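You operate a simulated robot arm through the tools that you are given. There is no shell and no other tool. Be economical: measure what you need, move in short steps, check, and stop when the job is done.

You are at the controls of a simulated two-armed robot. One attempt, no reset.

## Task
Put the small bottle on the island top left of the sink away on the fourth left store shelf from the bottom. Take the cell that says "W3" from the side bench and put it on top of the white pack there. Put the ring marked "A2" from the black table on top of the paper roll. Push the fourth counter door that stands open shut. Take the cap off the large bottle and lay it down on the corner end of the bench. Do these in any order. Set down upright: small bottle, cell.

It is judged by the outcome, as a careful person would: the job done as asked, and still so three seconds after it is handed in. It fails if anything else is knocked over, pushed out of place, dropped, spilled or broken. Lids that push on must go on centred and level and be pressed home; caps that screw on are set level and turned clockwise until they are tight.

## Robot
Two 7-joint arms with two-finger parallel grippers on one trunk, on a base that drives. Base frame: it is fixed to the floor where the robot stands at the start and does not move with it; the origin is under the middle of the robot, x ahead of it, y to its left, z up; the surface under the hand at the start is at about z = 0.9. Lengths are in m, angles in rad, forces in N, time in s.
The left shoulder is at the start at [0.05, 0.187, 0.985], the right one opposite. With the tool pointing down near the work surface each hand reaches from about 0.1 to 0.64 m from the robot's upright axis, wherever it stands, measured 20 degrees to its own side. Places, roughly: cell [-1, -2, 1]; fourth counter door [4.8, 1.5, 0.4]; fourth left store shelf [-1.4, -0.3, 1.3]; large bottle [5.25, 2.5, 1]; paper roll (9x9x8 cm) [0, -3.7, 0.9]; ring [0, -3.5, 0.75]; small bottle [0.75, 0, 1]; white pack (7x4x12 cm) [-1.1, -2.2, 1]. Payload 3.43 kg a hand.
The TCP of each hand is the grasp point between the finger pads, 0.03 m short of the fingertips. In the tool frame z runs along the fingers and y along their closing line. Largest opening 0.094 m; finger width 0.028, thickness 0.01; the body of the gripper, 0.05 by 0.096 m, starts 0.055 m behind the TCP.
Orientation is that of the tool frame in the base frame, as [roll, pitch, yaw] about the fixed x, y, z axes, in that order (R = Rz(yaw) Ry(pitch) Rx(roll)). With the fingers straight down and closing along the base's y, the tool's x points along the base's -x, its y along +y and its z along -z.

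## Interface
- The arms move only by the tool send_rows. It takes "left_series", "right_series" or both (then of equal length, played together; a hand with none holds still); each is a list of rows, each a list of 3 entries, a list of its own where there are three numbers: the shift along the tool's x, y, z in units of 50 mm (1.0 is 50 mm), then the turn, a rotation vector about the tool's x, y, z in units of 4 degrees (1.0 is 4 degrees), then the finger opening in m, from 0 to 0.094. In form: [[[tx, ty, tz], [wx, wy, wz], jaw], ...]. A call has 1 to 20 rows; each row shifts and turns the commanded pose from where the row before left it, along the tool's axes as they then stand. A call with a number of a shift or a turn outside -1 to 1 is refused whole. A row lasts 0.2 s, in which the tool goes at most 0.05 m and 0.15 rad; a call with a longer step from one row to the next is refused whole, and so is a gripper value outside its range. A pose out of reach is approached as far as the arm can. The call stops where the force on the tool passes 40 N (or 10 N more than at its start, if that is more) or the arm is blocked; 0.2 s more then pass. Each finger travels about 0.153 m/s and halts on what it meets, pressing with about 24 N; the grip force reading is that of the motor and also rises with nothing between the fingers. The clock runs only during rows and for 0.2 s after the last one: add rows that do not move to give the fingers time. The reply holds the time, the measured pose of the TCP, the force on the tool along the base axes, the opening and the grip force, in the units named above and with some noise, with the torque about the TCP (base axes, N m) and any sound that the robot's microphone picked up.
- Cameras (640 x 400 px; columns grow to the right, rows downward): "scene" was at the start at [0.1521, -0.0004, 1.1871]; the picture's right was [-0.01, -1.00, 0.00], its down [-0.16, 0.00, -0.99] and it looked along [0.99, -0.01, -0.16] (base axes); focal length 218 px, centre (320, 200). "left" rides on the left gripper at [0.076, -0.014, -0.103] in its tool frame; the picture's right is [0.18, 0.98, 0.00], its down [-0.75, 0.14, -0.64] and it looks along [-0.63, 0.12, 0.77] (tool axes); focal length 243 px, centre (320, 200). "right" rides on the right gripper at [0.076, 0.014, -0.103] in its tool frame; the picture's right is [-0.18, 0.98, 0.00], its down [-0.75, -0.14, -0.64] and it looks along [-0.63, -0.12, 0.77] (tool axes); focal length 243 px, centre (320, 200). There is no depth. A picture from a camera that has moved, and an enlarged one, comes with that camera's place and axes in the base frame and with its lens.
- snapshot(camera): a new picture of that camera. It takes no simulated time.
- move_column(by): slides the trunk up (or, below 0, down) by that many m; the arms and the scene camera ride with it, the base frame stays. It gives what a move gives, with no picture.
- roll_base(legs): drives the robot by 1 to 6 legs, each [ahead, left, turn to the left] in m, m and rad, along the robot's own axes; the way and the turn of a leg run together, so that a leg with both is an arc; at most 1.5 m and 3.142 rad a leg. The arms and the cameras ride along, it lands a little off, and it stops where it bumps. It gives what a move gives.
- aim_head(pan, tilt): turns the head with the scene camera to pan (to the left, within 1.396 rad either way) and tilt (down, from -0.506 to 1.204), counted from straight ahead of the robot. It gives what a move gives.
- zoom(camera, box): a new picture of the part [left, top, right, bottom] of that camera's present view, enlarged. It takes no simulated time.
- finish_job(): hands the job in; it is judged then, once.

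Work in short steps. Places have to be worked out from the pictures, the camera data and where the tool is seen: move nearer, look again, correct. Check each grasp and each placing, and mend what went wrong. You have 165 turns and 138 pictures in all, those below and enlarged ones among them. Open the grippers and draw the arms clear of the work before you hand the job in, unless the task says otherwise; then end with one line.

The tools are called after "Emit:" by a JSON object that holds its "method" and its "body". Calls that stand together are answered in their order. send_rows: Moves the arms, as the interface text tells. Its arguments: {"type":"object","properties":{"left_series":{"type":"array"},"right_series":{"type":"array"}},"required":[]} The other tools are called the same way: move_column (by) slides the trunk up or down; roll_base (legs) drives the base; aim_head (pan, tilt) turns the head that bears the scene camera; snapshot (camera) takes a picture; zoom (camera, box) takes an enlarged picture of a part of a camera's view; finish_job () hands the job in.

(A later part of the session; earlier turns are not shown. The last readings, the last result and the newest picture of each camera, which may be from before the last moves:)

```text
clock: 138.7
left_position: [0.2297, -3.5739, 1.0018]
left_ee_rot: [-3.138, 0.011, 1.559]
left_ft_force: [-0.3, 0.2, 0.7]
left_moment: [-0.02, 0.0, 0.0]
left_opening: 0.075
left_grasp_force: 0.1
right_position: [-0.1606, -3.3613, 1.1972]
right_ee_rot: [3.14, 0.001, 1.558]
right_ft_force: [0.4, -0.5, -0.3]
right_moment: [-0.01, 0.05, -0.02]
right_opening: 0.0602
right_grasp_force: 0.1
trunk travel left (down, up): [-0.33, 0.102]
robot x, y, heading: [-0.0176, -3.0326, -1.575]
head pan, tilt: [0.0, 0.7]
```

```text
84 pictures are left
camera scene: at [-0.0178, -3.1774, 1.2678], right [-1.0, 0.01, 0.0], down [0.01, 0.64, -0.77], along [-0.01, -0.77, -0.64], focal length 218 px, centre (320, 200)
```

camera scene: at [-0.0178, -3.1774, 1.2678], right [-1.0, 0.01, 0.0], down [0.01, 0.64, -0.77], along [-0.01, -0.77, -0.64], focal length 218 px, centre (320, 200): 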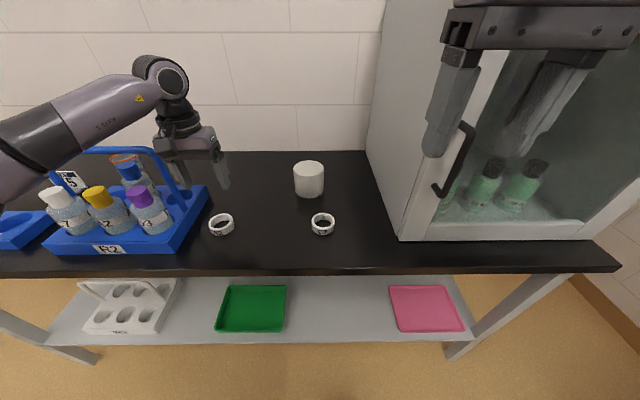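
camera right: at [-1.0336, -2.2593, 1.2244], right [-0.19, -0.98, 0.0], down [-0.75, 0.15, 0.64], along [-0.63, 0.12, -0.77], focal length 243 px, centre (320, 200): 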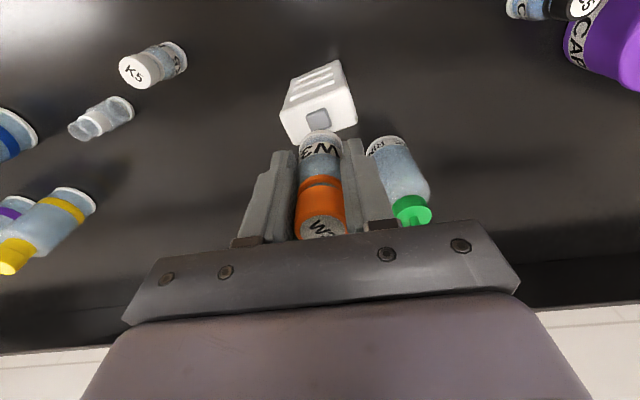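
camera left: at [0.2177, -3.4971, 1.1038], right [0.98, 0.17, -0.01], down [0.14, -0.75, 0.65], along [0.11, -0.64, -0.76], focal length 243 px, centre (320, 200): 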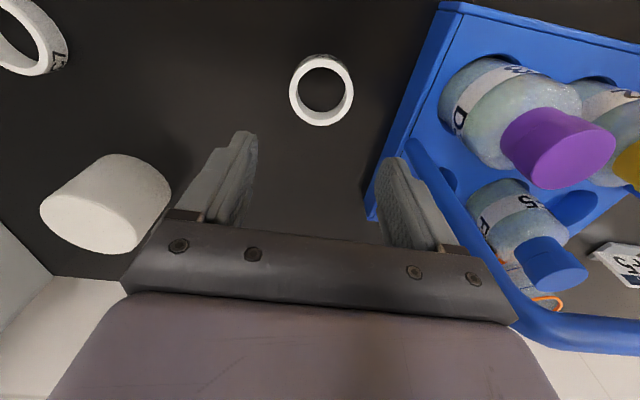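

Aligned in x, y within 5 mm; rack handle about 3 cm off the hand. Descend to z≈0.90 and look.

Emit:
{"method": "send_rows", "body": {"left_series": [[[0.08, 0, 0.5], [0, 0, 0], 0.075], [[0, 0, 0.5], [0, 0, 0], 0.075], [[0, 0, 0.5], [0, 0, 0], 0.075], [[0, 0, 0.5], [0, 0, 0], 0.075], [[0, 0, 0], [0, 0, 0], 0.075]]}}

Emit:
{"method": "snapshot", "body": {"camera": "left"}}

```text
clock: 139.9
left_position: [0.2286, -3.5716, 0.9025]
left_ee_rot: [-3.137, 0.01, 1.56]
left_ft_force: [-0.3, -0.2, 0.8]
left_moment: [0.03, -0.02, 0.03]
left_opening: 0.0751
left_grasp_force: 0.1
right_position: [-0.1603, -3.3599, 1.1974]
right_ee_rot: [3.14, 0.003, 1.558]
right_ft_force: [0.5, 0.4, -0.1]
right_moment: [-0.01, 0.0, 0.01]
right_opening: 0.0598
right_grasp_force: 0.0
trunk travel left (down, up): [-0.33, 0.102]
robot x, y, heading: [-0.0172, -3.0372, -1.581]
head pan, tilt: [0.0, 0.7]
```

```text
83 pictures are left
camera left: at [0.217, -3.4947, 1.0041], right [0.98, 0.17, -0.01], down [0.14, -0.75, 0.65], along [0.11, -0.64, -0.76], focal length 243 px, centre (320, 200)
```

left: 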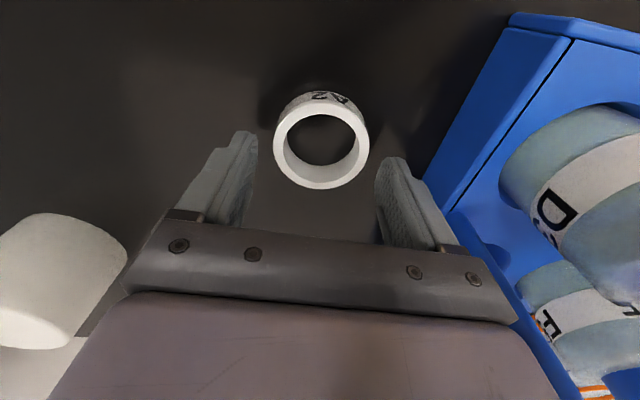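

Ring top ≈0.864. Lower another 18 mm with small corrections, and close.

Emit:
{"method": "send_rows", "body": {"left_series": [[[0.08, 0.04, 0.2], [0, 0, 0], 0.075], [[0, 0, 0.16], [0, 0, 0], 0.075], [[0, 0, 0], [0, 0, 0], 0.075], [[0, 0, 0], [0, 0, 0], 0.05], [[0, 0, 0], [0, 0, 0], 0.04], [[0, 0, 0], [0, 0, 0], 0.04], [[0, 0, 0], [0, 0, 0], 0.04]]}}

Emit:
{"method": "snapshot", "body": {"camera": "left"}}

```text
clock: 141.5
left_position: [0.2321, -3.569, 0.8855]
left_ee_rot: [-3.137, 0.012, 1.561]
left_ft_force: [-0.8, -0.3, -1.1]
left_moment: [-0.02, -0.02, -0.03]
left_opening: 0.0556
left_grasp_force: 23.8
right_position: [-0.1591, -3.3616, 1.1992]
right_ee_rot: [3.14, 0.001, 1.558]
right_ft_force: [1.0, -0.3, -0.3]
right_moment: [0.03, 0.03, -0.01]
right_opening: 0.0602
right_grasp_force: 0.0
trunk travel left (down, up): [-0.33, 0.102]
robot x, y, heading: [-0.0164, -3.0337, -1.585]
head pan, tilt: [0.0, 0.7]
```

```text
82 pictures are left
camera left: at [0.2188, -3.4907, 0.9871], right [0.98, 0.17, -0.01], down [0.14, -0.75, 0.65], along [0.11, -0.64, -0.76], focal length 243 px, centre (320, 200)
```

left: 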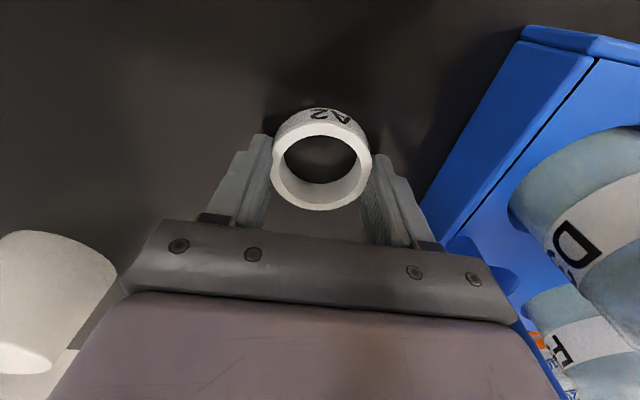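

Ring held. Lift it, retract the right arm a little, then reposition the base: forward 6 cm and right 10 cm, for reaching the roll.

Emit:
{"method": "send_rows", "body": {"left_series": [[[0, 0, -0.5], [0, 0, 0], 0.04], [[0, 0, -0.8], [0, 0, 0], 0.04], [[0.3, -0.3, -0.8], [0, 0, 0], 0.04], [[0.3, -0.3, -0.8], [0, 0, 0], 0.04], [[0, 0, -0.6], [0, 0, 0], 0.04]], "right_series": [[[0.5, 0, 0], [0, 0, 0], 0.06], [[0.5, 0, 0], [0, 0, 0], 0.06], [[0.5, 0, 0], [0, 0, 0], 0.06], [[0.5, 0, 0], [0, 0, 0], 0.06], [[0.4, 0, 0], [0, 0, 0], 0.06]]}}

Emit:
{"method": "roll_base", "body": {"legs": [[0.06, -0.1, 0]]}}

Emit:
{"method": "snapshot", "body": {"camera": "scene"}}

Emit:
{"method": "snapshot", "body": {"camera": "left"}}

```text
clock: 142.3
left_position: [0.2225, -3.5561, 0.9809]
left_ee_rot: [-3.137, 0.012, 1.563]
left_ft_force: [-0.1, -0.3, -0.5]
left_moment: [0.04, 0.01, -0.04]
left_opening: 0.0554
left_grasp_force: 23.7
right_position: [-0.1638, -3.2995, 1.1939]
right_ee_rot: [-3.135, -0.006, 1.545]
right_ft_force: [5.2, -11.8, -8.1]
right_moment: [0.37, 0.69, -0.67]
right_opening: 0.0599
right_grasp_force: 0.1
trunk travel left (down, up): [-0.33, 0.102]
robot x, y, heading: [-0.0178, -3.0307, -1.583]
head pan, tilt: [0.0, 0.7]
stopped in row 3 (right hand): the force on the tool passed its limit at 92 N (the readings are from after the stop); the commanded pose is now the measured one
```

```text
clock: 143.8
left_position: [0.1211, -3.6133, 0.98]
left_ee_rot: [-3.136, 0.01, 1.563]
left_ft_force: [0.0, -0.3, -0.4]
left_moment: [-0.01, 0.0, 0.01]
left_opening: 0.0552
left_grasp_force: 24.0
right_position: [-0.265, -3.3571, 1.1941]
right_ee_rot: [-3.137, -0.004, 1.548]
right_ft_force: [-3.3, -19.1, -11.0]
right_moment: [1.1, -0.12, -0.07]
right_opening: 0.06
right_grasp_force: 0.1
trunk travel left (down, up): [-0.33, 0.102]
robot x, y, heading: [-0.1186, -3.0908, -1.584]
head pan, tilt: [0.0, 0.7]
```

```text
81 pictures are left
camera scene: at [-0.122, -3.2368, 1.2695], right [-1.0, 0.05, 0.0], down [0.03, 0.63, -0.78], along [-0.04, -0.78, -0.63], focal length 218 px, centre (320, 200)
```

scene: 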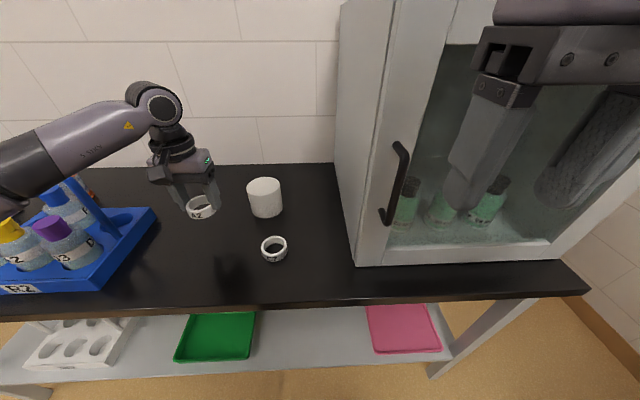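

```text
80 pictures are left
camera left: at [0.1083, -3.5362, 1.0825], right [0.98, 0.17, -0.01], down [0.14, -0.75, 0.65], along [0.11, -0.64, -0.76], focal length 243 px, centre (320, 200)
```

left: 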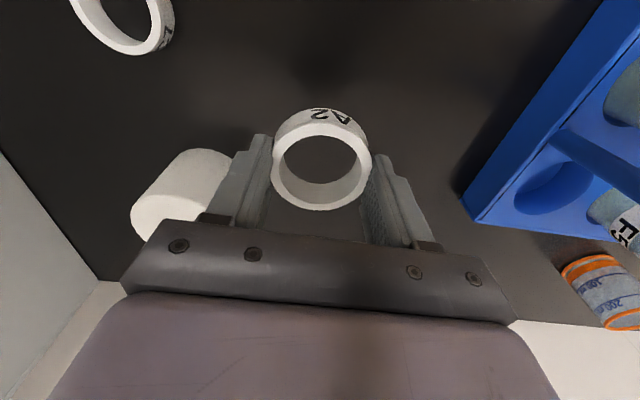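

The right hand pressed on my own head/trunk when retracting; I ease it forward 6 cm, and raise the left hand further.

Emit:
{"method": "send_rows", "body": {"left_series": [[[0, 0, -0.7], [0, 0, 0], 0.04], [[0, 0, -0.7], [0, 0, 0], 0.04], [[0, 0, 0], [0, 0, 0], 0.04]], "right_series": [[[-0.6, 0, 0], [0, 0, 0], 0.06], [[-0.6, 0, 0], [0, 0, 0], 0.06], [[0, 0, 0], [0, 0, 0], 0.06]]}}

Emit:
{"method": "aim_head", "body": {"pan": 0.1, "tilt": 0.7}}

Emit:
{"method": "snapshot", "body": {"camera": "scene"}}

Emit:
{"method": "snapshot", "body": {"camera": "left"}}

```text
clock: 144.6
left_position: [0.1206, -3.6122, 1.0511]
left_ee_rot: [-3.137, 0.011, 1.562]
left_ft_force: [-1.1, 0.5, 0.3]
left_moment: [0.03, -0.02, 0.02]
left_opening: 0.055
left_grasp_force: 24.1
right_position: [-0.2647, -3.4162, 1.1957]
right_ee_rot: [-3.136, -0.004, 1.546]
right_ft_force: [-0.4, -0.5, 0.4]
right_moment: [0.01, -0.02, 0.0]
right_opening: 0.0599
right_grasp_force: 0.0
trunk travel left (down, up): [-0.33, 0.102]
robot x, y, heading: [-0.1185, -3.0899, -1.581]
head pan, tilt: [0.0, 0.7]
```

```text
clock: 145.3
left_position: [0.1212, -3.6126, 1.0512]
left_ee_rot: [-3.136, 0.011, 1.561]
left_ft_force: [0.7, 0.6, 0.4]
left_moment: [-0.03, 0.03, -0.02]
left_opening: 0.0551
left_grasp_force: 24.0
right_position: [-0.2656, -3.4157, 1.1957]
right_ee_rot: [-3.138, -0.005, 1.547]
right_ft_force: [0.1, -0.5, 0.5]
right_moment: [0.02, 0.01, -0.02]
right_opening: 0.0601
right_grasp_force: 0.1
trunk travel left (down, up): [-0.33, 0.102]
robot x, y, heading: [-0.1216, -3.0923, -1.582]
head pan, tilt: [0.099, 0.7]
```

```text
79 pictures are left
camera scene: at [-0.1102, -3.2356, 1.2678], right [-1.0, -0.09, 0.0], down [-0.06, 0.64, -0.76], along [0.07, -0.76, -0.64], focal length 218 px, centre (320, 200)
```

scene: 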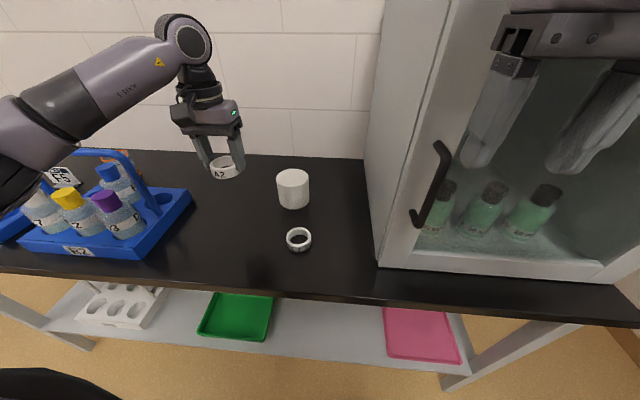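

```text
78 pictures are left
camera left: at [0.1084, -3.5349, 1.1526], right [0.98, 0.17, -0.01], down [0.14, -0.75, 0.65], along [0.11, -0.64, -0.76], focal length 243 px, centre (320, 200)
```

left: 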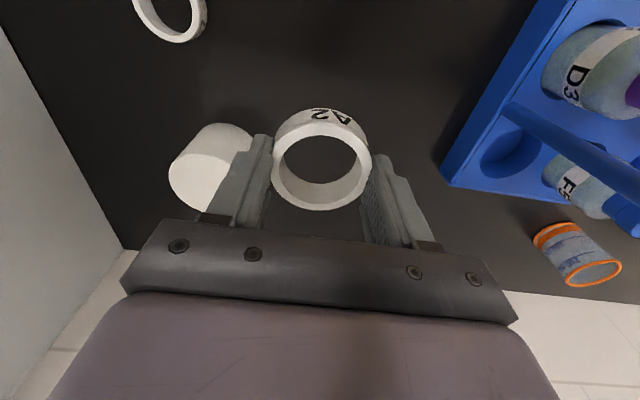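

Roll top estimated around (0.007,-3.71). I drive 4 cm closer and move the hand beside it for a better look.

Emit:
{"method": "roll_base", "body": {"legs": [[0.04, 0, 0]]}}

Emit:
{"method": "send_rows", "body": {"left_series": [[[-0.55, -0.1, 0], [0, 0, 0], 0.04], [[-0.55, -0.1, 0], [0, 0, 0], 0.04], [[0, 0, 0], [0, 0, 0], 0.04]]}}

Emit:
{"method": "snapshot", "body": {"camera": "left"}}

Emit:
{"method": "zoom", "body": {"camera": "scene", "box": [200, 100, 340, 240]}}

```text
clock: 146.2
left_position: [0.1202, -3.6525, 1.0498]
left_ee_rot: [-3.136, 0.009, 1.561]
left_ft_force: [-0.3, 0.5, -0.6]
left_moment: [-0.01, -0.01, -0.02]
left_opening: 0.0551
left_grasp_force: 23.9
right_position: [-0.2664, -3.4566, 1.1946]
right_ee_rot: [-3.135, -0.003, 1.548]
right_ft_force: [0.7, 0.3, 0.5]
right_moment: [0.03, 0.02, -0.01]
right_opening: 0.06
right_grasp_force: 0.1
trunk travel left (down, up): [-0.33, 0.102]
robot x, y, heading: [-0.1179, -3.1308, -1.58]
head pan, tilt: [0.099, 0.7]
```

```text
clock: 147.0
left_position: [0.1109, -3.7069, 1.0522]
left_ee_rot: [-3.137, 0.011, 1.563]
left_ft_force: [-0.3, -0.1, -0.9]
left_moment: [0.0, 0.03, 0.02]
left_opening: 0.0549
left_grasp_force: 24.1
right_position: [-0.2661, -3.4548, 1.1952]
right_ee_rot: [-3.137, -0.003, 1.55]
right_ft_force: [-0.1, -0.4, 0.5]
right_moment: [0.02, -0.01, -0.01]
right_opening: 0.0599
right_grasp_force: 0.1
trunk travel left (down, up): [-0.33, 0.102]
robot x, y, heading: [-0.1173, -3.1343, -1.58]
head pan, tilt: [0.099, 0.7]
```

```text
77 pictures are left
camera left: at [0.0977, -3.6295, 1.1532], right [0.98, 0.18, -0.01], down [0.14, -0.75, 0.65], along [0.11, -0.64, -0.76], focal length 243 px, centre (320, 200)
```

left: 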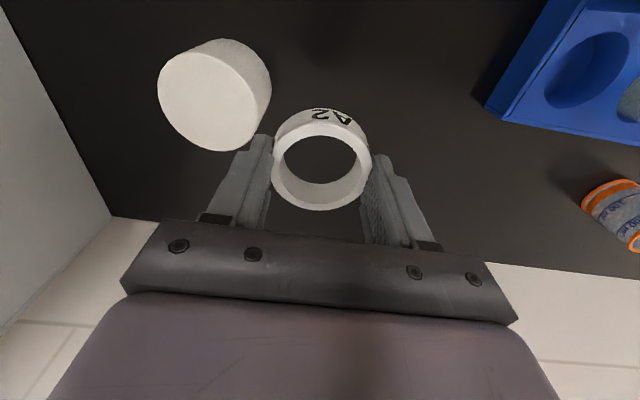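

```text
2.86 times, centred on (270, 170) of scene
camera zoom: at [-0.1105, -3.2752, 1.2678], right [-1.0, -0.09, 0.0], down [-0.06, 0.64, -0.76], along [0.07, -0.76, -0.64], focal length 622 px, centre (463, 286)
```

zoom: 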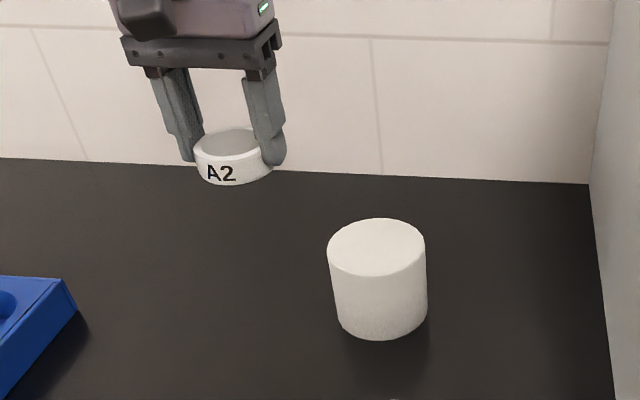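

Roll top centre at (0.012,-3.718), z≈0.93. Move the ring over it and descend part-way.

Emit:
{"method": "send_rows", "body": {"left_series": [[[-0.07, -0.66, 0], [0, 0, 0], 0.04], [[-0.07, -0.66, 0], [0, 0, 0], 0.04], [[-0.07, -0.66, 0], [0, 0, 0], 0.04], [[0, 0, 0.5], [0, 0, 0], 0.04], [[0, 0, 0.5], [0, 0, 0], 0.04], [[0, 0, 0.3], [0, 0, 0], 0.04], [[0, 0, 0], [0, 0, 0], 0.04]]}}

Emit:
{"method": "snapshot", "body": {"camera": "left"}}

Emit:
{"method": "zoom", "body": {"camera": "scene", "box": [200, 100, 340, 240]}}

```text
clock: 148.6
left_position: [0.0114, -3.7175, 0.9862]
left_ee_rot: [-3.136, 0.013, 1.56]
left_ft_force: [0.2, 0.3, 0.5]
left_moment: [-0.02, -0.01, 0.0]
left_opening: 0.0551
left_grasp_force: 24.0
right_position: [-0.2662, -3.455, 1.1953]
right_ee_rot: [-3.136, -0.007, 1.55]
right_ft_force: [0.3, 0.1, 1.0]
right_moment: [0.04, 0.0, 0.0]
right_opening: 0.0601
right_grasp_force: 0.0
trunk travel left (down, up): [-0.33, 0.102]
robot x, y, heading: [-0.1211, -3.1306, -1.581]
head pan, tilt: [0.099, 0.7]
```

```text
75 pictures are left
camera left: at [-0.0024, -3.6398, 1.088], right [0.98, 0.18, -0.01], down [0.14, -0.75, 0.65], along [0.11, -0.64, -0.76], focal length 243 px, centre (320, 200)
```

left: 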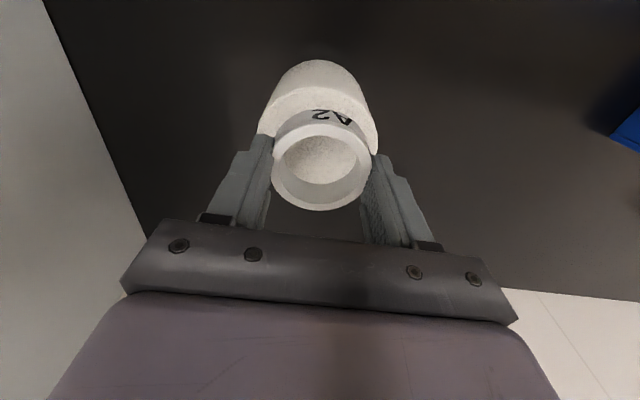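

```text
2.86 times, centred on (270, 170) of scene
camera zoom: at [-0.1107, -3.2752, 1.2678], right [-1.0, -0.09, 0.0], down [-0.06, 0.64, -0.76], along [0.07, -0.76, -0.64], focal length 622 px, centre (463, 286)
```

zoom: 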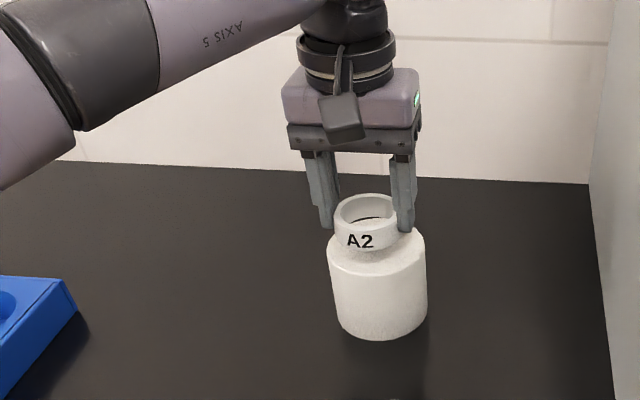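

Ring sits nearly over the roll, centred. Lower in small steps until contact.

Emit:
{"method": "send_rows", "body": {"left_series": [[[0, 0, 0.1], [0, 0, 0], 0.04], [[0, 0, 0.06], [0, 0, 0], 0.04], [[0, 0, 0], [0, 0, 0], 0.04]]}}

Emit:
{"method": "send_rows", "body": {"left_series": [[[0, 0, 0.06], [0, 0, 0], 0.04], [[0, 0, 0], [0, 0, 0], 0.04]]}}

```text
clock: 149.4
left_position: [0.0096, -3.7159, 0.9787]
left_ee_rot: [-3.135, 0.011, 1.563]
left_ft_force: [0.1, -0.5, -0.3]
left_moment: [0.0, -0.02, -0.02]
left_opening: 0.055
left_grasp_force: 23.8
right_position: [-0.2664, -3.4558, 1.1957]
right_ee_rot: [-3.136, -0.006, 1.549]
right_ft_force: [0.1, -0.6, -0.7]
right_moment: [0.01, 0.0, -0.01]
right_opening: 0.06
right_grasp_force: 0.0
trunk travel left (down, up): [-0.33, 0.102]
robot x, y, heading: [-0.1192, -3.1356, -1.582]
head pan, tilt: [0.099, 0.7]
```

```text
clock: 150.0
left_position: [0.0088, -3.7174, 0.9766]
left_ee_rot: [-3.136, 0.01, 1.563]
left_ft_force: [1.4, 0.4, -0.7]
left_moment: [0.02, -0.02, -0.05]
left_opening: 0.0549
left_grasp_force: 24.2
right_position: [-0.2653, -3.4551, 1.1951]
right_ee_rot: [-3.137, -0.006, 1.548]
right_ft_force: [0.3, 0.1, 0.3]
right_moment: [-0.01, 0.04, 0.01]
right_opening: 0.06
right_grasp_force: 0.0
trunk travel left (down, up): [-0.33, 0.102]
robot x, y, heading: [-0.1185, -3.1315, -1.581]
head pan, tilt: [0.099, 0.7]
```

Emit:
{"method": "send_rows", "body": {"left_series": [[[0, 0, 0.06], [0, 0, 0], 0.04], [[0, 0, 0], [0, 0, 0], 0.04]]}}

Emit:
{"method": "send_rows", "body": {"left_series": [[[0, 0, 0.06], [0, 0, 0], 0.04], [[0, 0, 0], [0, 0, 0], 0.04]]}}

Emit:
{"method": "zoom", "body": {"camera": "scene", "box": [250, 130, 320, 200]}}

```text
clock: 150.6
left_position: [0.0107, -3.7175, 0.9729]
left_ee_rot: [-3.136, 0.01, 1.563]
left_ft_force: [0.5, 0.2, 0.2]
left_moment: [0.0, 0.02, 0.02]
left_opening: 0.0548
left_grasp_force: 24.1
right_position: [-0.2659, -3.4566, 1.1949]
right_ee_rot: [-3.136, -0.005, 1.548]
right_ft_force: [0.2, -0.1, 0.0]
right_moment: [-0.01, -0.04, -0.02]
right_opening: 0.0599
right_grasp_force: 0.0
trunk travel left (down, up): [-0.33, 0.102]
robot x, y, heading: [-0.1174, -3.1306, -1.583]
head pan, tilt: [0.099, 0.7]
```

```text
clock: 151.2
left_position: [0.0105, -3.7169, 0.9704]
left_ee_rot: [-3.137, 0.012, 1.562]
left_ft_force: [-0.3, 0.3, 1.1]
left_moment: [-0.01, -0.01, -0.01]
left_opening: 0.0548
left_grasp_force: 23.8
right_position: [-0.2659, -3.4557, 1.1942]
right_ee_rot: [-3.136, -0.005, 1.55]
right_ft_force: [-0.6, 0.2, -0.3]
right_moment: [0.02, -0.01, 0.02]
right_opening: 0.06
right_grasp_force: 0.2
trunk travel left (down, up): [-0.33, 0.102]
robot x, y, heading: [-0.1208, -3.1308, -1.584]
head pan, tilt: [0.099, 0.7]
```

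```text
5.71 times, centred on (285, 165) of scene
camera zoom: at [-0.1107, -3.2752, 1.2678], right [-1.0, -0.09, 0.0], down [-0.06, 0.64, -0.76], along [0.07, -0.76, -0.64], focal length 1245 px, centre (520, 400)
```

zoom: 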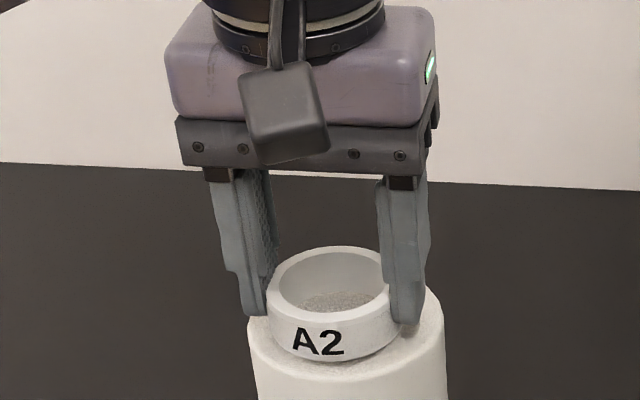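

Almost touching. One more pair of 2 mm steps.

Emit:
{"method": "send_rows", "body": {"left_series": [[[0, 0, 0.04], [0, 0, 0], 0.04], [[0, 0, 0], [0, 0, 0], 0.04]]}}

Emit:
{"method": "send_rows", "body": {"left_series": [[[0, 0, 0.04], [0, 0, 0], 0.04], [[0, 0, 0], [0, 0, 0], 0.04]]}}

```text
clock: 151.8
left_position: [0.0112, -3.7169, 0.9692]
left_ee_rot: [-3.135, 0.01, 1.562]
left_ft_force: [0.1, -0.4, -0.3]
left_moment: [0.02, 0.0, 0.0]
left_opening: 0.0544
left_grasp_force: 24.2
right_position: [-0.2661, -3.4553, 1.1946]
right_ee_rot: [-3.136, -0.005, 1.548]
right_ft_force: [0.3, 0.7, -0.7]
right_moment: [-0.04, -0.01, -0.01]
right_opening: 0.0601
right_grasp_force: 0.0
trunk travel left (down, up): [-0.33, 0.102]
robot x, y, heading: [-0.1185, -3.1305, -1.582]
head pan, tilt: [0.099, 0.7]
```

```text
clock: 152.4
left_position: [0.0105, -3.7168, 0.9659]
left_ee_rot: [-3.137, 0.009, 1.561]
left_ft_force: [1.3, 0.0, -0.4]
left_moment: [0.01, -0.01, -0.02]
left_opening: 0.0544
left_grasp_force: 24.5
right_position: [-0.2674, -3.4555, 1.1954]
right_ee_rot: [-3.135, -0.005, 1.548]
right_ft_force: [0.6, -0.6, -0.5]
right_moment: [0.0, 0.02, 0.06]
right_opening: 0.0598
right_grasp_force: 0.0
trunk travel left (down, up): [-0.33, 0.102]
robot x, y, heading: [-0.1171, -3.1311, -1.581]
head pan, tilt: [0.099, 0.7]
```

Emit:
{"method": "send_rows", "body": {"left_series": [[[0, 0, 0.05], [0, 0, 0], 0.04], [[0, 0, 0], [0, 0, 0], 0.04]]}}

Emit:
{"method": "zoom", "body": {"camera": "scene", "box": [250, 130, 320, 200]}}

Emit:
{"method": "snapshot", "body": {"camera": "left"}}

```text
clock: 153.0
left_position: [0.0096, -3.7178, 0.9648]
left_ee_rot: [-3.134, 0.014, 1.562]
left_ft_force: [0.7, -0.7, 7.9]
left_moment: [-0.08, -0.21, 0.03]
left_opening: 0.0543
left_grasp_force: 24.3
right_position: [-0.2655, -3.4539, 1.1953]
right_ee_rot: [-3.136, -0.003, 1.548]
right_ft_force: [-0.4, 0.5, 0.5]
right_moment: [-0.01, 0.01, 0.01]
right_opening: 0.0601
right_grasp_force: 0.0
trunk travel left (down, up): [-0.33, 0.102]
robot x, y, heading: [-0.1193, -3.1307, -1.584]
head pan, tilt: [0.099, 0.7]
```

```text
5.71 times, centred on (285, 165) of scene
camera zoom: at [-0.1108, -3.2745, 1.268], right [-1.0, -0.09, 0.0], down [-0.06, 0.64, -0.77], along [0.07, -0.76, -0.64], focal length 1245 px, centre (520, 400)
```

zoom: 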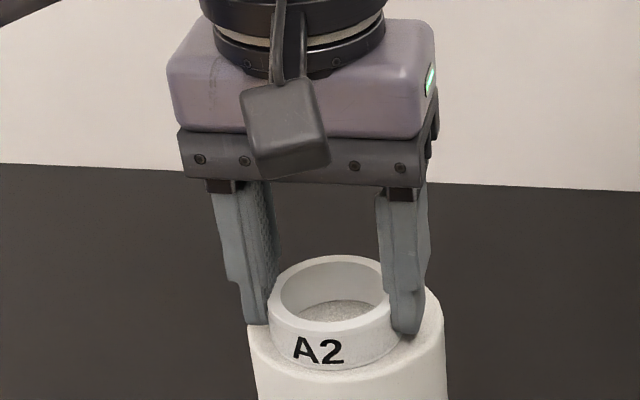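

```text
71 pictures are left
camera left: at [-0.0021, -3.6397, 1.0667], right [0.98, 0.18, -0.01], down [0.14, -0.75, 0.65], along [0.11, -0.64, -0.76], focal length 243 px, centre (320, 200)
```

left: 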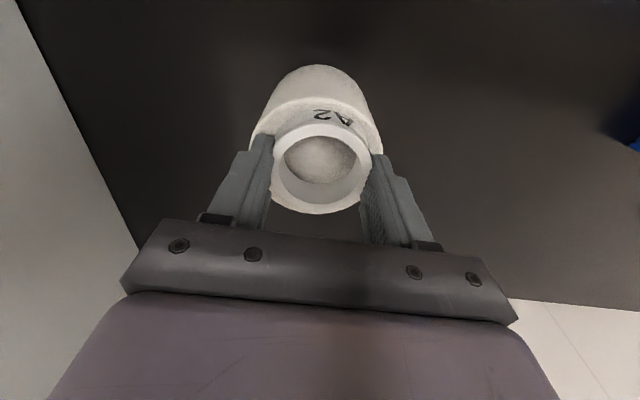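

Contact (8 N), ring flat on the roll. Release and rise.

Emit:
{"method": "send_rows", "body": {"left_series": [[[0, 0, -0.03], [0, 0, 0], 0.056], [[0, 0, 0], [0, 0, 0], 0.07], [[0, 0, 0], [0, 0, 0], 0.07], [[0, 0, -0.2], [0, 0, 0], 0.07], [[0, 0, -0.6], [0, 0, 0], 0.07], [[0, 0, -0.9], [0, 0, 0], 0.07], [[0, 0, -0.9], [0, 0, 0], 0.07]]}}

Emit:
{"method": "zoom", "body": {"camera": "scene", "box": [220, 120, 340, 240]}}

```text
clock: 154.6
left_position: [0.0108, -3.7157, 1.0964]
left_ee_rot: [-3.136, 0.009, 1.561]
left_ft_force: [-0.2, -0.2, 0.0]
left_moment: [0.03, 0.01, 0.0]
left_opening: 0.07
left_grasp_force: 0.1
right_position: [-0.265, -3.4553, 1.1947]
right_ee_rot: [-3.136, -0.003, 1.549]
right_ft_force: [0.0, 0.3, 0.0]
right_moment: [-0.04, 0.0, -0.03]
right_opening: 0.0597
right_grasp_force: 0.1
trunk travel left (down, up): [-0.33, 0.102]
robot x, y, heading: [-0.1196, -3.1294, -1.581]
head pan, tilt: [0.099, 0.7]
```

```text
3.33 times, centred on (280, 180) of scene
camera zoom: at [-0.111, -3.2748, 1.2678], right [-1.0, -0.09, 0.0], down [-0.06, 0.64, -0.77], along [0.07, -0.76, -0.64], focal length 726 px, centre (453, 267)
```

zoom: 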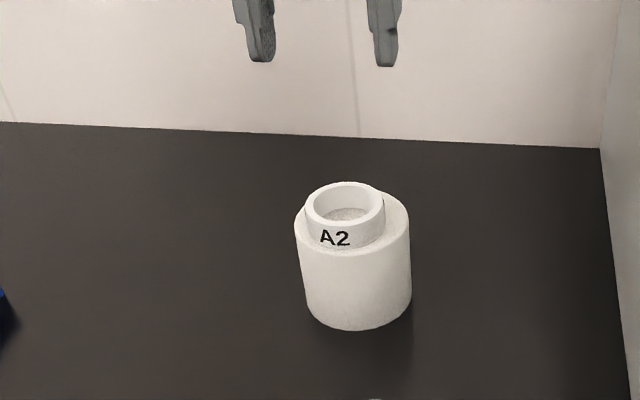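

Ring is on the roll. I retract the left arm, drive back north and turn to face along the room (+x).

Emit:
{"method": "send_rows", "body": {"left_series": [[[0.8, 0.3, -0.3], [0, 0, 0], 0.07], [[0.8, 0.3, -0.3], [0, 0, 0], 0.07], [[0.8, 0.3, -0.3], [0, 0, 0], 0.07], [[0.8, 0.3, -0.3], [0, 0, 0], 0.07], [[0.8, 0.3, 0], [0, 0, 0], 0.07]]}}

Emit:
{"method": "roll_base", "body": {"legs": [[-1.5, 0, 0], [-0.5, 0, 0], [0, 0, 1.57]]}}

Emit:
{"method": "aim_head", "body": {"pan": 0.0, "tilt": 0.2}}

Emit:
{"method": "snapshot", "body": {"camera": "scene"}}

```text
clock: 155.8
left_position: [0.089, -3.5149, 1.151]
left_ee_rot: [-3.135, 0.011, 1.561]
left_ft_force: [0.7, 0.1, -0.9]
left_moment: [-0.01, 0.02, -0.02]
left_opening: 0.0699
left_grasp_force: 0.0
right_position: [-0.2662, -3.4551, 1.1946]
right_ee_rot: [-3.136, -0.005, 1.549]
right_ft_force: [0.0, 1.0, 0.3]
right_moment: [-0.04, 0.01, -0.04]
right_opening: 0.06
right_grasp_force: 0.0
trunk travel left (down, up): [-0.33, 0.102]
robot x, y, heading: [-0.1178, -3.1296, -1.586]
head pan, tilt: [0.099, 0.7]
```

```text
clock: 169.6
left_position: [0.2881, -0.9291, 1.1521]
left_ee_rot: [-3.138, 0.011, -3.141]
left_ft_force: [-0.6, 0.7, 0.4]
left_moment: [0.0, -0.01, 0.01]
left_opening: 0.07
left_grasp_force: 0.0
right_position: [0.2312, -1.2851, 1.1946]
right_ee_rot: [-3.137, -0.005, 3.126]
right_ft_force: [0.3, -0.1, 0.1]
right_moment: [-0.01, -0.02, 0.02]
right_opening: 0.0602
right_grasp_force: 0.1
trunk travel left (down, up): [-0.33, 0.102]
robot x, y, heading: [-0.092, -1.1405, -0.002]
head pan, tilt: [0.099, 0.7]
```

```text
clock: 170.5
left_position: [0.2896, -0.9282, 1.1521]
left_ee_rot: [-3.136, 0.01, 3.14]
left_ft_force: [0.5, -0.7, 1.0]
left_moment: [0.02, 0.04, -0.01]
left_opening: 0.0699
left_grasp_force: 0.1
right_position: [0.232, -1.2837, 1.1954]
right_ee_rot: [-3.137, -0.006, 3.128]
right_ft_force: [0.3, 0.5, 0.5]
right_moment: [-0.01, 0.01, 0.0]
right_opening: 0.0598
right_grasp_force: 0.0
trunk travel left (down, up): [-0.33, 0.102]
robot x, y, heading: [-0.0925, -1.1381, -0.007]
head pan, tilt: [0.0, 0.201]
```

```text
69 pictures are left
camera scene: at [0.0596, -1.1388, 1.3131], right [0.0, -1.0, 0.0], down [-0.2, 0.0, -0.98], along [0.98, 0.0, -0.2], focal length 218 px, centre (320, 200)
```

scene: 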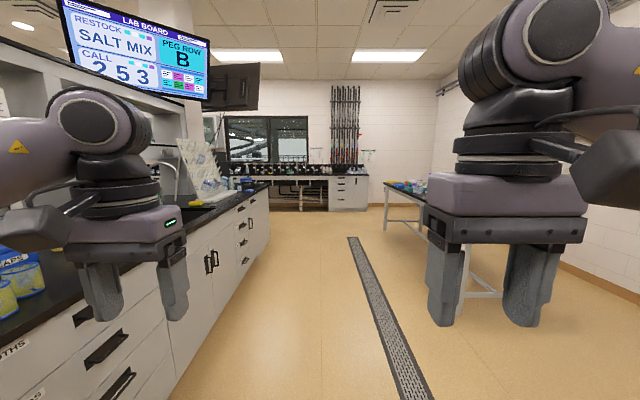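

Corridor is clear. Drive 3 m ahead in two legs and look again.

Emit:
{"method": "roll_base", "body": {"legs": [[1.5, 0, 0], [1.5, 0, 0]]}}

Emit:
{"method": "aim_head", "body": {"pan": 0.5, "tilt": 0.3}}

Emit:
{"method": "snapshot", "body": {"camera": "scene"}}

```text
clock: 184.8
left_position: [3.2585, -0.9587, 1.1529]
left_ee_rot: [-3.138, 0.01, 3.141]
left_ft_force: [-0.8, -0.4, 0.7]
left_moment: [-0.01, 0.01, 0.03]
left_opening: 0.07
left_grasp_force: 0.0
right_position: [3.2022, -1.3147, 1.195]
right_ee_rot: [-3.137, -0.005, 3.128]
right_ft_force: [0.9, -0.4, -0.2]
right_moment: [0.0, 0.04, 0.03]
right_opening: 0.0601
right_grasp_force: 0.1
trunk travel left (down, up): [-0.33, 0.102]
robot x, y, heading: [2.8776, -1.1711, 0.002]
head pan, tilt: [0.0, 0.201]
```

```text
clock: 185.8
left_position: [3.2589, -0.9593, 1.1536]
left_ee_rot: [-3.137, 0.011, -3.141]
left_ft_force: [0.0, -0.2, -0.5]
left_moment: [0.0, 0.01, -0.02]
left_opening: 0.0697
left_grasp_force: 0.1
right_position: [3.2017, -1.3135, 1.1952]
right_ee_rot: [-3.137, -0.004, 3.129]
right_ft_force: [0.3, 0.8, -0.7]
right_moment: [0.0, -0.06, -0.01]
right_opening: 0.06
right_grasp_force: 0.0
trunk travel left (down, up): [-0.33, 0.102]
robot x, y, heading: [2.8782, -1.1684, 0.004]
head pan, tilt: [0.499, 0.3]
```

```text
68 pictures are left
camera scene: at [3.0192, -1.1247, 1.3039], right [0.48, -0.88, 0.0], down [-0.26, -0.14, -0.96], along [0.84, 0.46, -0.3], focal length 218 px, centre (320, 200)
```

scene: 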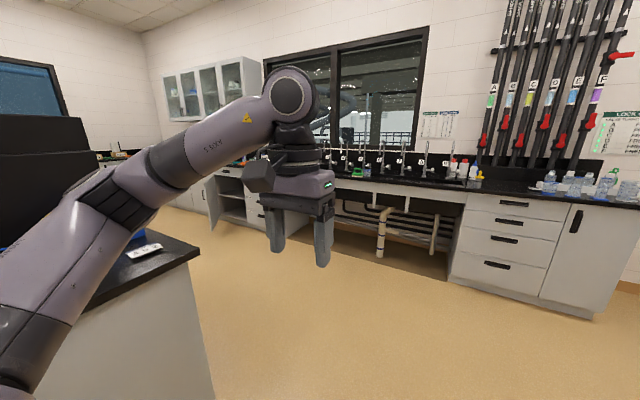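

Island ends near x≈3.42. I drive to x≈4.05, then sideways left along the far counter and look at its doors.

Emit:
{"method": "roll_base", "body": {"legs": [[1.15, 0, 0], [0, 1.4, 0]]}}

Emit:
{"method": "aim_head", "body": {"pan": 0.5, "tilt": 0.5}}

Emit:
{"method": "snapshot", "body": {"camera": "scene"}}

```text
clock: 203.7
left_position: [4.4118, 0.4476, 1.1533]
left_ee_rot: [-3.134, 0.009, 3.141]
left_ft_force: [0.1, 0.7, -0.1]
left_moment: [-0.06, -0.01, -0.02]
left_opening: 0.0699
left_grasp_force: 0.1
right_position: [4.3537, 0.0917, 1.1949]
right_ee_rot: [-3.136, -0.004, 3.128]
right_ft_force: [-0.8, -0.2, -0.1]
right_moment: [-0.02, 0.02, 0.0]
right_opening: 0.0598
right_grasp_force: 0.1
trunk travel left (down, up): [-0.33, 0.102]
robot x, y, heading: [4.0279, 0.238, -0.01]
head pan, tilt: [0.499, 0.3]
```

```text
clock: 204.4
left_position: [4.4109, 0.4463, 1.1518]
left_ee_rot: [-3.134, 0.01, 3.139]
left_ft_force: [0.7, 0.7, 0.8]
left_moment: [0.0, -0.02, 0.04]
left_opening: 0.0699
left_grasp_force: 0.1
right_position: [4.3538, 0.0909, 1.195]
right_ee_rot: [-3.136, -0.004, 3.127]
right_ft_force: [-0.5, -0.4, -0.6]
right_moment: [-0.01, 0.02, -0.02]
right_opening: 0.0601
right_grasp_force: 0.0
trunk travel left (down, up): [-0.33, 0.102]
robot x, y, heading: [4.0282, 0.2347, -0.008]
head pan, tilt: [0.499, 0.499]
```

```text
67 pictures are left
camera scene: at [4.1691, 0.2802, 1.2856], right [0.48, -0.88, 0.0], down [-0.42, -0.23, -0.88], along [0.77, 0.42, -0.48], focal length 218 px, centre (320, 200)
```

scene: 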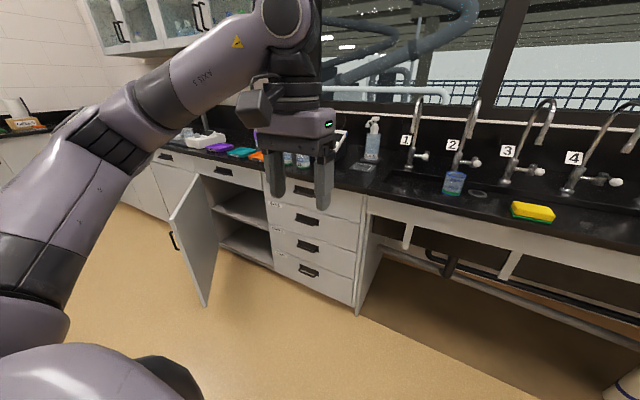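

The open door (hinged at its left side, standing out ~90°) is to the left. Move back a bit and left for a clearer look.

Emit:
{"method": "roll_base", "body": {"legs": [[-0.12, 0, 0], [0, 0.6, 0]]}}

Emit:
{"method": "aim_head", "body": {"pan": 0.45, "tilt": 0.75}}

Emit:
{"method": "snapshot", "body": {"camera": "scene"}}

```text
clock: 211.0
left_position: [4.2983, 1.0447, 1.1533]
left_ee_rot: [-3.134, 0.012, 3.131]
left_ft_force: [-0.3, -0.2, 0.4]
left_moment: [0.0, -0.03, 0.01]
left_opening: 0.0699
left_grasp_force: 0.0
right_position: [4.2382, 0.6906, 1.196]
right_ee_rot: [-3.137, -0.004, 3.12]
right_ft_force: [0.0, 0.3, -0.8]
right_moment: [-0.02, 0.03, 0.0]
right_opening: 0.0598
right_grasp_force: 0.0
trunk travel left (down, up): [-0.33, 0.102]
robot x, y, heading: [3.9108, 0.8384, -0.015]
head pan, tilt: [0.499, 0.499]
```

```text
clock: 211.8
left_position: [4.2982, 1.0438, 1.1522]
left_ee_rot: [-3.134, 0.011, 3.13]
left_ft_force: [0.3, 0.1, -0.5]
left_moment: [-0.01, 0.03, 0.02]
left_opening: 0.0698
left_grasp_force: 0.0
right_position: [4.2372, 0.6905, 1.1962]
right_ee_rot: [-3.137, -0.003, 3.12]
right_ft_force: [0.7, -0.9, 0.1]
right_moment: [0.0, 0.0, 0.0]
right_opening: 0.0599
right_grasp_force: 0.0
trunk travel left (down, up): [-0.33, 0.102]
robot x, y, heading: [3.9144, 0.8376, -0.017]
head pan, tilt: [0.45, 0.75]
```

```text
66 pictures are left
camera scene: at [4.0494, 0.8729, 1.2636], right [0.42, -0.91, 0.0], down [-0.62, -0.29, -0.73], along [0.66, 0.31, -0.68], focal length 218 px, centre (320, 200)
```

scene: 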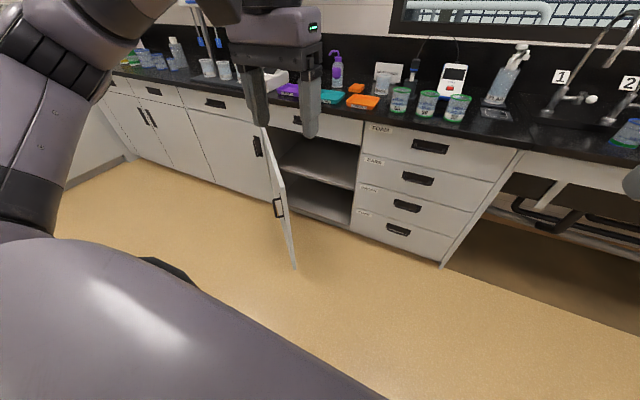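

Emit:
{"method": "zoom", "body": {"camera": "scene", "box": [200, 80, 400, 280]}}

```text
2.00 times, centred on (300, 180) of scene
camera zoom: at [4.0494, 0.8729, 1.2636], right [0.42, -0.91, 0.0], down [-0.62, -0.29, -0.73], along [0.66, 0.31, -0.68], focal length 436 px, centre (360, 240)
```

zoom: 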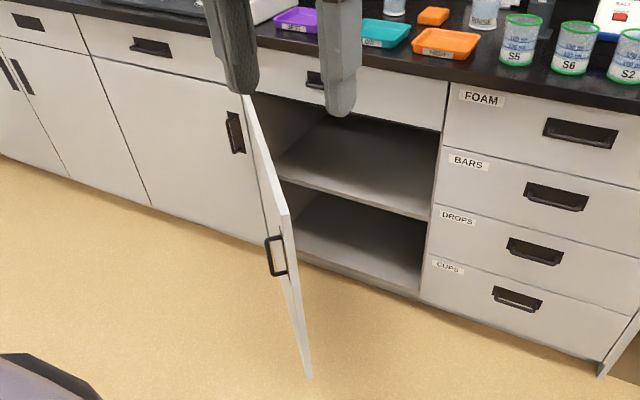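

The door is ~45° open: hinge ≈(5.02,1.70), free edge ≈(4.61,1.30), top z≈0.70. I'll push its outer face with closed left fingertips pointing forward at y≈1.44, z≈0.58. Move left, lower the trunk, and tilt the hand forward.

Emit:
{"method": "roll_base", "body": {"legs": [[0, 0.4, 0.015]]}}

Emit:
{"method": "move_column", "body": {"by": -0.3}}

Emit:
{"method": "send_rows", "body": {"left_series": [[[0, 0, 0], [0, -1, 0], 0.03], [[0, 0, 0], [0, -1, 0], 0.0], [[0, 0, 0], [0, -1, 0], 0.0], [[0, 0, 0], [0, -1, 0], 0.0], [[0, 0, 0], [0, -1, 0], 0.0], [[0, 0, 0], [0, -1, 0], 0.0], [[0, 0, 0], [0, -1, 0], 0.0], [[0, 0, 0], [0, -1, 0], 0.0], [[0, 0, 0], [0, -1, 0], 0.0], [[0, 0, 0], [0, -1, 0], 0.0], [[0, 0, 0], [0, -1, 0], 0.0], [[0, 0, 0], [0, -1, 0], 0.0], [[0, 0, 0], [0, -1, 0], 0.0], [[0, 0, 0], [0, -1, 0], 0.0], [[0, 0, 0], [0, -1, 0], 0.0], [[0, 0, 0], [0, -1, 0], 0.0], [[0, 0, 0], [0, -1, 0], 0.0], [[0, 0, 0], [0, -1, 0], 0.0], [[0, 0, 0], [0, -1, 0], 0.0], [[0, 0, 0], [0, -1, 0], 0.0]]}}

Emit:
{"method": "snapshot", "body": {"camera": "scene"}}

```text
clock: 215.9
left_position: [4.2966, 1.4523, 1.1522]
left_ee_rot: [-3.134, 0.01, -3.134]
left_ft_force: [0.2, -0.8, -0.2]
left_moment: [-0.01, 0.01, 0.02]
left_opening: 0.0702
left_grasp_force: 0.1
right_position: [4.2428, 1.0971, 1.1954]
right_ee_rot: [-3.137, -0.004, 3.136]
right_ft_force: [0.0, 1.1, 0.3]
right_moment: [0.01, 0.0, 0.01]
right_opening: 0.0598
right_grasp_force: 0.0
trunk travel left (down, up): [-0.33, 0.102]
robot x, y, heading: [3.9162, 1.2393, 0.006]
head pan, tilt: [0.45, 0.75]
```

```text
clock: 218.9
left_position: [4.2967, 1.4518, 0.8533]
left_ee_rot: [-3.135, 0.011, -3.135]
left_ft_force: [-0.3, -0.2, 0.1]
left_moment: [-0.01, 0.0, -0.01]
left_opening: 0.0701
left_grasp_force: 0.1
right_position: [4.2414, 1.0978, 0.8957]
right_ee_rot: [-3.135, -0.003, 3.138]
right_ft_force: [0.3, 0.0, -0.7]
right_moment: [0.0, 0.0, 0.03]
right_opening: 0.0599
right_grasp_force: 0.1
trunk travel left (down, up): [-0.03, 0.402]
robot x, y, heading: [3.9208, 1.2411, 0.005]
head pan, tilt: [0.45, 0.75]
```

```text
clock: 223.1
left_position: [4.3411, 1.441, 0.8836]
left_ee_rot: [-3.108, 1.407, -3.1]
left_ft_force: [0.2, 0.1, 0.3]
left_moment: [0.01, 0.03, 0.0]
left_opening: 0.0001
left_grasp_force: 24.1
left hand out of reach, approached as far as the arm can: row 15, 16, 17, 18, 19, 20
right_position: [4.2425, 1.0976, 0.8952]
right_ee_rot: [-3.135, -0.004, 3.136]
right_ft_force: [-0.4, 0.4, 0.3]
right_moment: [0.01, -0.02, -0.03]
right_opening: 0.06
right_grasp_force: 0.0
trunk travel left (down, up): [-0.03, 0.402]
robot x, y, heading: [3.9151, 1.239, 0.008]
head pan, tilt: [0.45, 0.75]
```

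```text
64 pictures are left
camera scene: at [4.05, 1.2764, 0.9636], right [0.44, -0.9, 0.0], down [-0.61, -0.3, -0.73], along [0.66, 0.32, -0.68], focal length 218 px, centre (320, 200)
```

scene: 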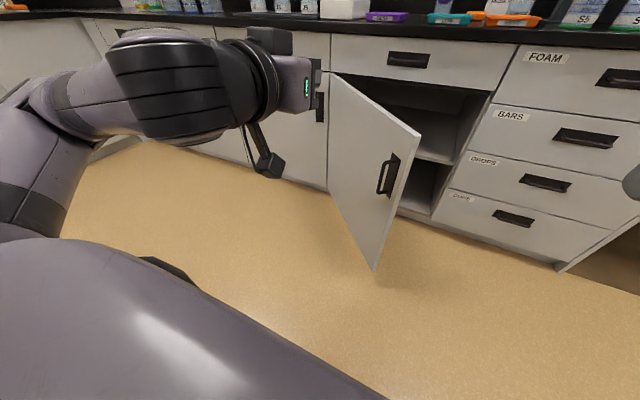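

Clear view of the door's outer face. Extend the left hand forward and down to about (4.60,1.44,0.60).

Emit:
{"method": "send_rows", "body": {"left_series": [[[0.44, 0, 0.749], [0, 0, 0], 0], [[0.44, 0, 0.749], [0, 0, 0], 0], [[0.44, 0, 0.749], [0, 0, 0], 0], [[0.44, 0, 0.749], [0, 0, 0], 0], [[0.44, 0, 0.749], [0, 0, 0], 0], [[0.44, 0, 0.749], [0, 0, 0], 0], [[0.44, 0, 0.749], [0, 0, 0], 0], [[0.44, 0, 0.749], [0, 0, 0], 0], [[0.44, 0, 0.749], [0, 0, 0], 0], [[0, 0, 0], [0, 0, 0], 0]]}}

Emit:
{"method": "snapshot", "body": {"camera": "scene"}}

```text
clock: 225.3
left_position: [4.4842, 1.4303, 0.7769]
left_ee_rot: [-3.109, 1.399, -3.097]
left_ft_force: [0.2, 0.7, -1.0]
left_moment: [-0.01, 0.02, -0.01]
left_opening: 0.0
left_grasp_force: 24.0
left hand out of reach, approached as far as the arm can: row 4, 5, 6, 7, 8, 9
right_position: [4.2418, 1.0974, 0.8951]
right_ee_rot: [-3.137, -0.005, 3.136]
right_ft_force: [0.8, 0.0, -0.3]
right_moment: [-0.02, -0.01, 0.01]
right_opening: 0.0599
right_grasp_force: 0.0
trunk travel left (down, up): [-0.03, 0.402]
robot x, y, heading: [3.9186, 1.2397, 0.004]
head pan, tilt: [0.45, 0.75]
```

```text
63 pictures are left
camera scene: at [4.05, 1.2764, 0.9636], right [0.44, -0.9, 0.0], down [-0.61, -0.3, -0.73], along [0.66, 0.32, -0.68], focal length 218 px, centre (320, 200)
```

scene: 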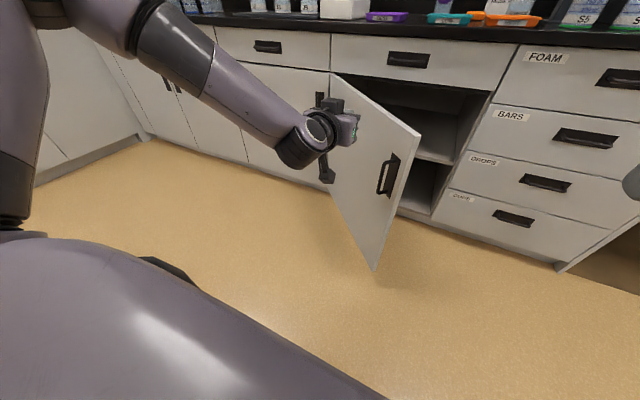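

The arm can't go lower with a horizontal hand. A ~45° tilt should reach; rotate the hand back 36°.

Emit:
{"method": "send_rows", "body": {"left_series": [[[0, 0, 0], [0, 1, 0], 0], [[0, 0, 0], [0, 1, 0], 0], [[0, 0, 0], [0, 1, 0], 0], [[0, 0, 0], [0, 1, 0], 0], [[0, 0, 0], [0, 1, 0], 0], [[0, 0, 0], [0, 1, 0], 0], [[0, 0, 0], [0, 1, 0], 0], [[0, 0, 0], [0, 1, 0], 0], [[0, 0, 0], [0, 1, 0], 0], [[0, 0, 0], [0, 0, 0], 0], [[0, 0, 0], [0, 0, 0], 0]]}}

Emit:
{"method": "snapshot", "body": {"camera": "scene"}}

```text
clock: 227.7
left_position: [4.4846, 1.4317, 0.7763]
left_ee_rot: [-3.133, 0.778, -3.128]
left_ft_force: [0.4, -0.5, -0.2]
left_moment: [-0.01, 0.02, -0.03]
left_opening: 0.0001
left_grasp_force: 23.8
right_position: [4.2418, 1.0974, 0.8955]
right_ee_rot: [-3.137, -0.004, 3.136]
right_ft_force: [-0.5, -0.9, 0.6]
right_moment: [0.0, 0.0, -0.02]
right_opening: 0.0604
right_grasp_force: 0.0
trunk travel left (down, up): [-0.03, 0.402]
robot x, y, heading: [3.9145, 1.2389, 0.005]
head pan, tilt: [0.45, 0.75]
```

```text
62 pictures are left
camera scene: at [4.05, 1.2764, 0.9636], right [0.44, -0.9, 0.0], down [-0.61, -0.3, -0.73], along [0.66, 0.32, -0.68], focal length 218 px, centre (320, 200)
```

scene: 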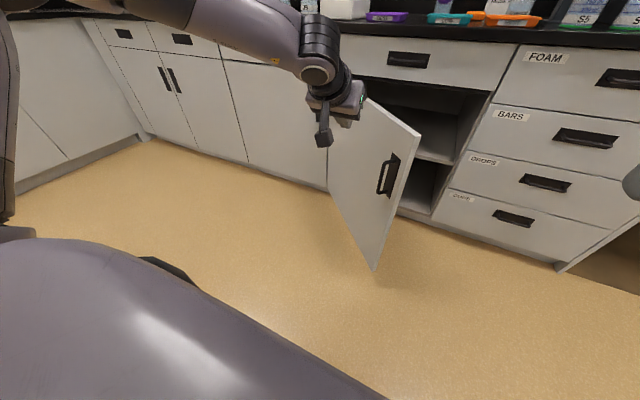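

The tilt worked. Move down/forward to (4.58,1.43,0.60).

Emit:
{"method": "send_rows", "body": {"left_series": [[[0.224, 0, 0.768], [0, 0, 0], 0], [[0.224, 0, 0.768], [0, 0, 0], 0], [[0.224, 0, 0.768], [0, 0, 0], 0], [[0.224, 0, 0.768], [0, 0, 0], 0], [[0.224, 0, 0.768], [0, 0, 0], 0], [[0, 0, 0], [0, 0, 0], 0]]}}

```text
clock: 229.1
left_position: [4.5797, 1.4307, 0.5991]
left_ee_rot: [-3.133, 0.778, -3.129]
left_ft_force: [-0.3, 0.3, 0.4]
left_moment: [0.02, -0.03, 0.0]
left_opening: 0.0
left_grasp_force: 23.6
right_position: [4.2424, 1.0967, 0.8943]
right_ee_rot: [-3.135, -0.001, 3.137]
right_ft_force: [0.2, 0.0, -0.9]
right_moment: [-0.02, -0.02, 0.04]
right_opening: 0.0603
right_grasp_force: 0.0
trunk travel left (down, up): [-0.03, 0.402]
robot x, y, heading: [3.918, 1.2361, 0.006]
head pan, tilt: [0.45, 0.75]
```

Now pull the arm in 0.15 m, drive the base 0.25 m closer so that the arm has stroke for pushing.

Emit:
{"method": "send_rows", "body": {"left_series": [[[0.6, 0, -0.6], [0, 0, 0], 0], [[0.6, 0, -0.6], [0, 0, 0], 0], [[0.6, 0, -0.6], [0, 0, 0], 0], [[0.3, 0, -0.3], [0, 0, 0], 0], [[0, 0, 0], [0, 0, 0], 0]]}}

Emit:
{"method": "roll_base", "body": {"legs": [[0.24, 0, 0]]}}

Emit:
{"method": "snapshot", "body": {"camera": "scene"}}

```text
clock: 230.3
left_position: [4.4298, 1.4297, 0.6008]
left_ee_rot: [-3.133, 0.778, -3.129]
left_ft_force: [-0.8, -0.6, 0.0]
left_moment: [0.01, 0.0, 0.0]
left_opening: 0.0
left_grasp_force: 24.0
right_position: [4.2427, 1.0968, 0.8947]
right_ee_rot: [-3.138, -0.004, 3.137]
right_ft_force: [0.5, -0.9, -0.2]
right_moment: [-0.01, 0.0, -0.01]
right_opening: 0.0598
right_grasp_force: 0.0
trunk travel left (down, up): [-0.03, 0.402]
robot x, y, heading: [3.9171, 1.2437, 0.003]
head pan, tilt: [0.45, 0.75]
```

```text
clock: 232.1
left_position: [4.671, 1.4311, 0.6008]
left_ee_rot: [-3.132, 0.78, -3.13]
left_ft_force: [-0.4, 0.4, 1.2]
left_moment: [0.0, -0.01, 0.03]
left_opening: 0.0
left_grasp_force: 24.2
right_position: [4.4826, 1.0976, 0.8954]
right_ee_rot: [-3.135, -0.004, 3.136]
right_ft_force: [-0.7, -0.5, -0.7]
right_moment: [-0.01, 0.02, 0.06]
right_opening: 0.0601
right_grasp_force: 0.1
trunk travel left (down, up): [-0.03, 0.402]
robot x, y, heading: [4.1587, 1.2436, 0.006]
head pan, tilt: [0.45, 0.75]
```

```text
61 pictures are left
camera scene: at [4.2914, 1.2777, 0.9636], right [0.44, -0.9, 0.0], down [-0.61, -0.3, -0.73], along [0.66, 0.32, -0.68], focal length 218 px, centre (320, 200)
```

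scene: 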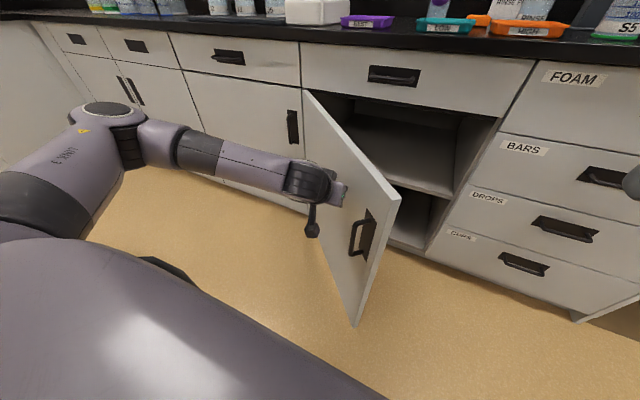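

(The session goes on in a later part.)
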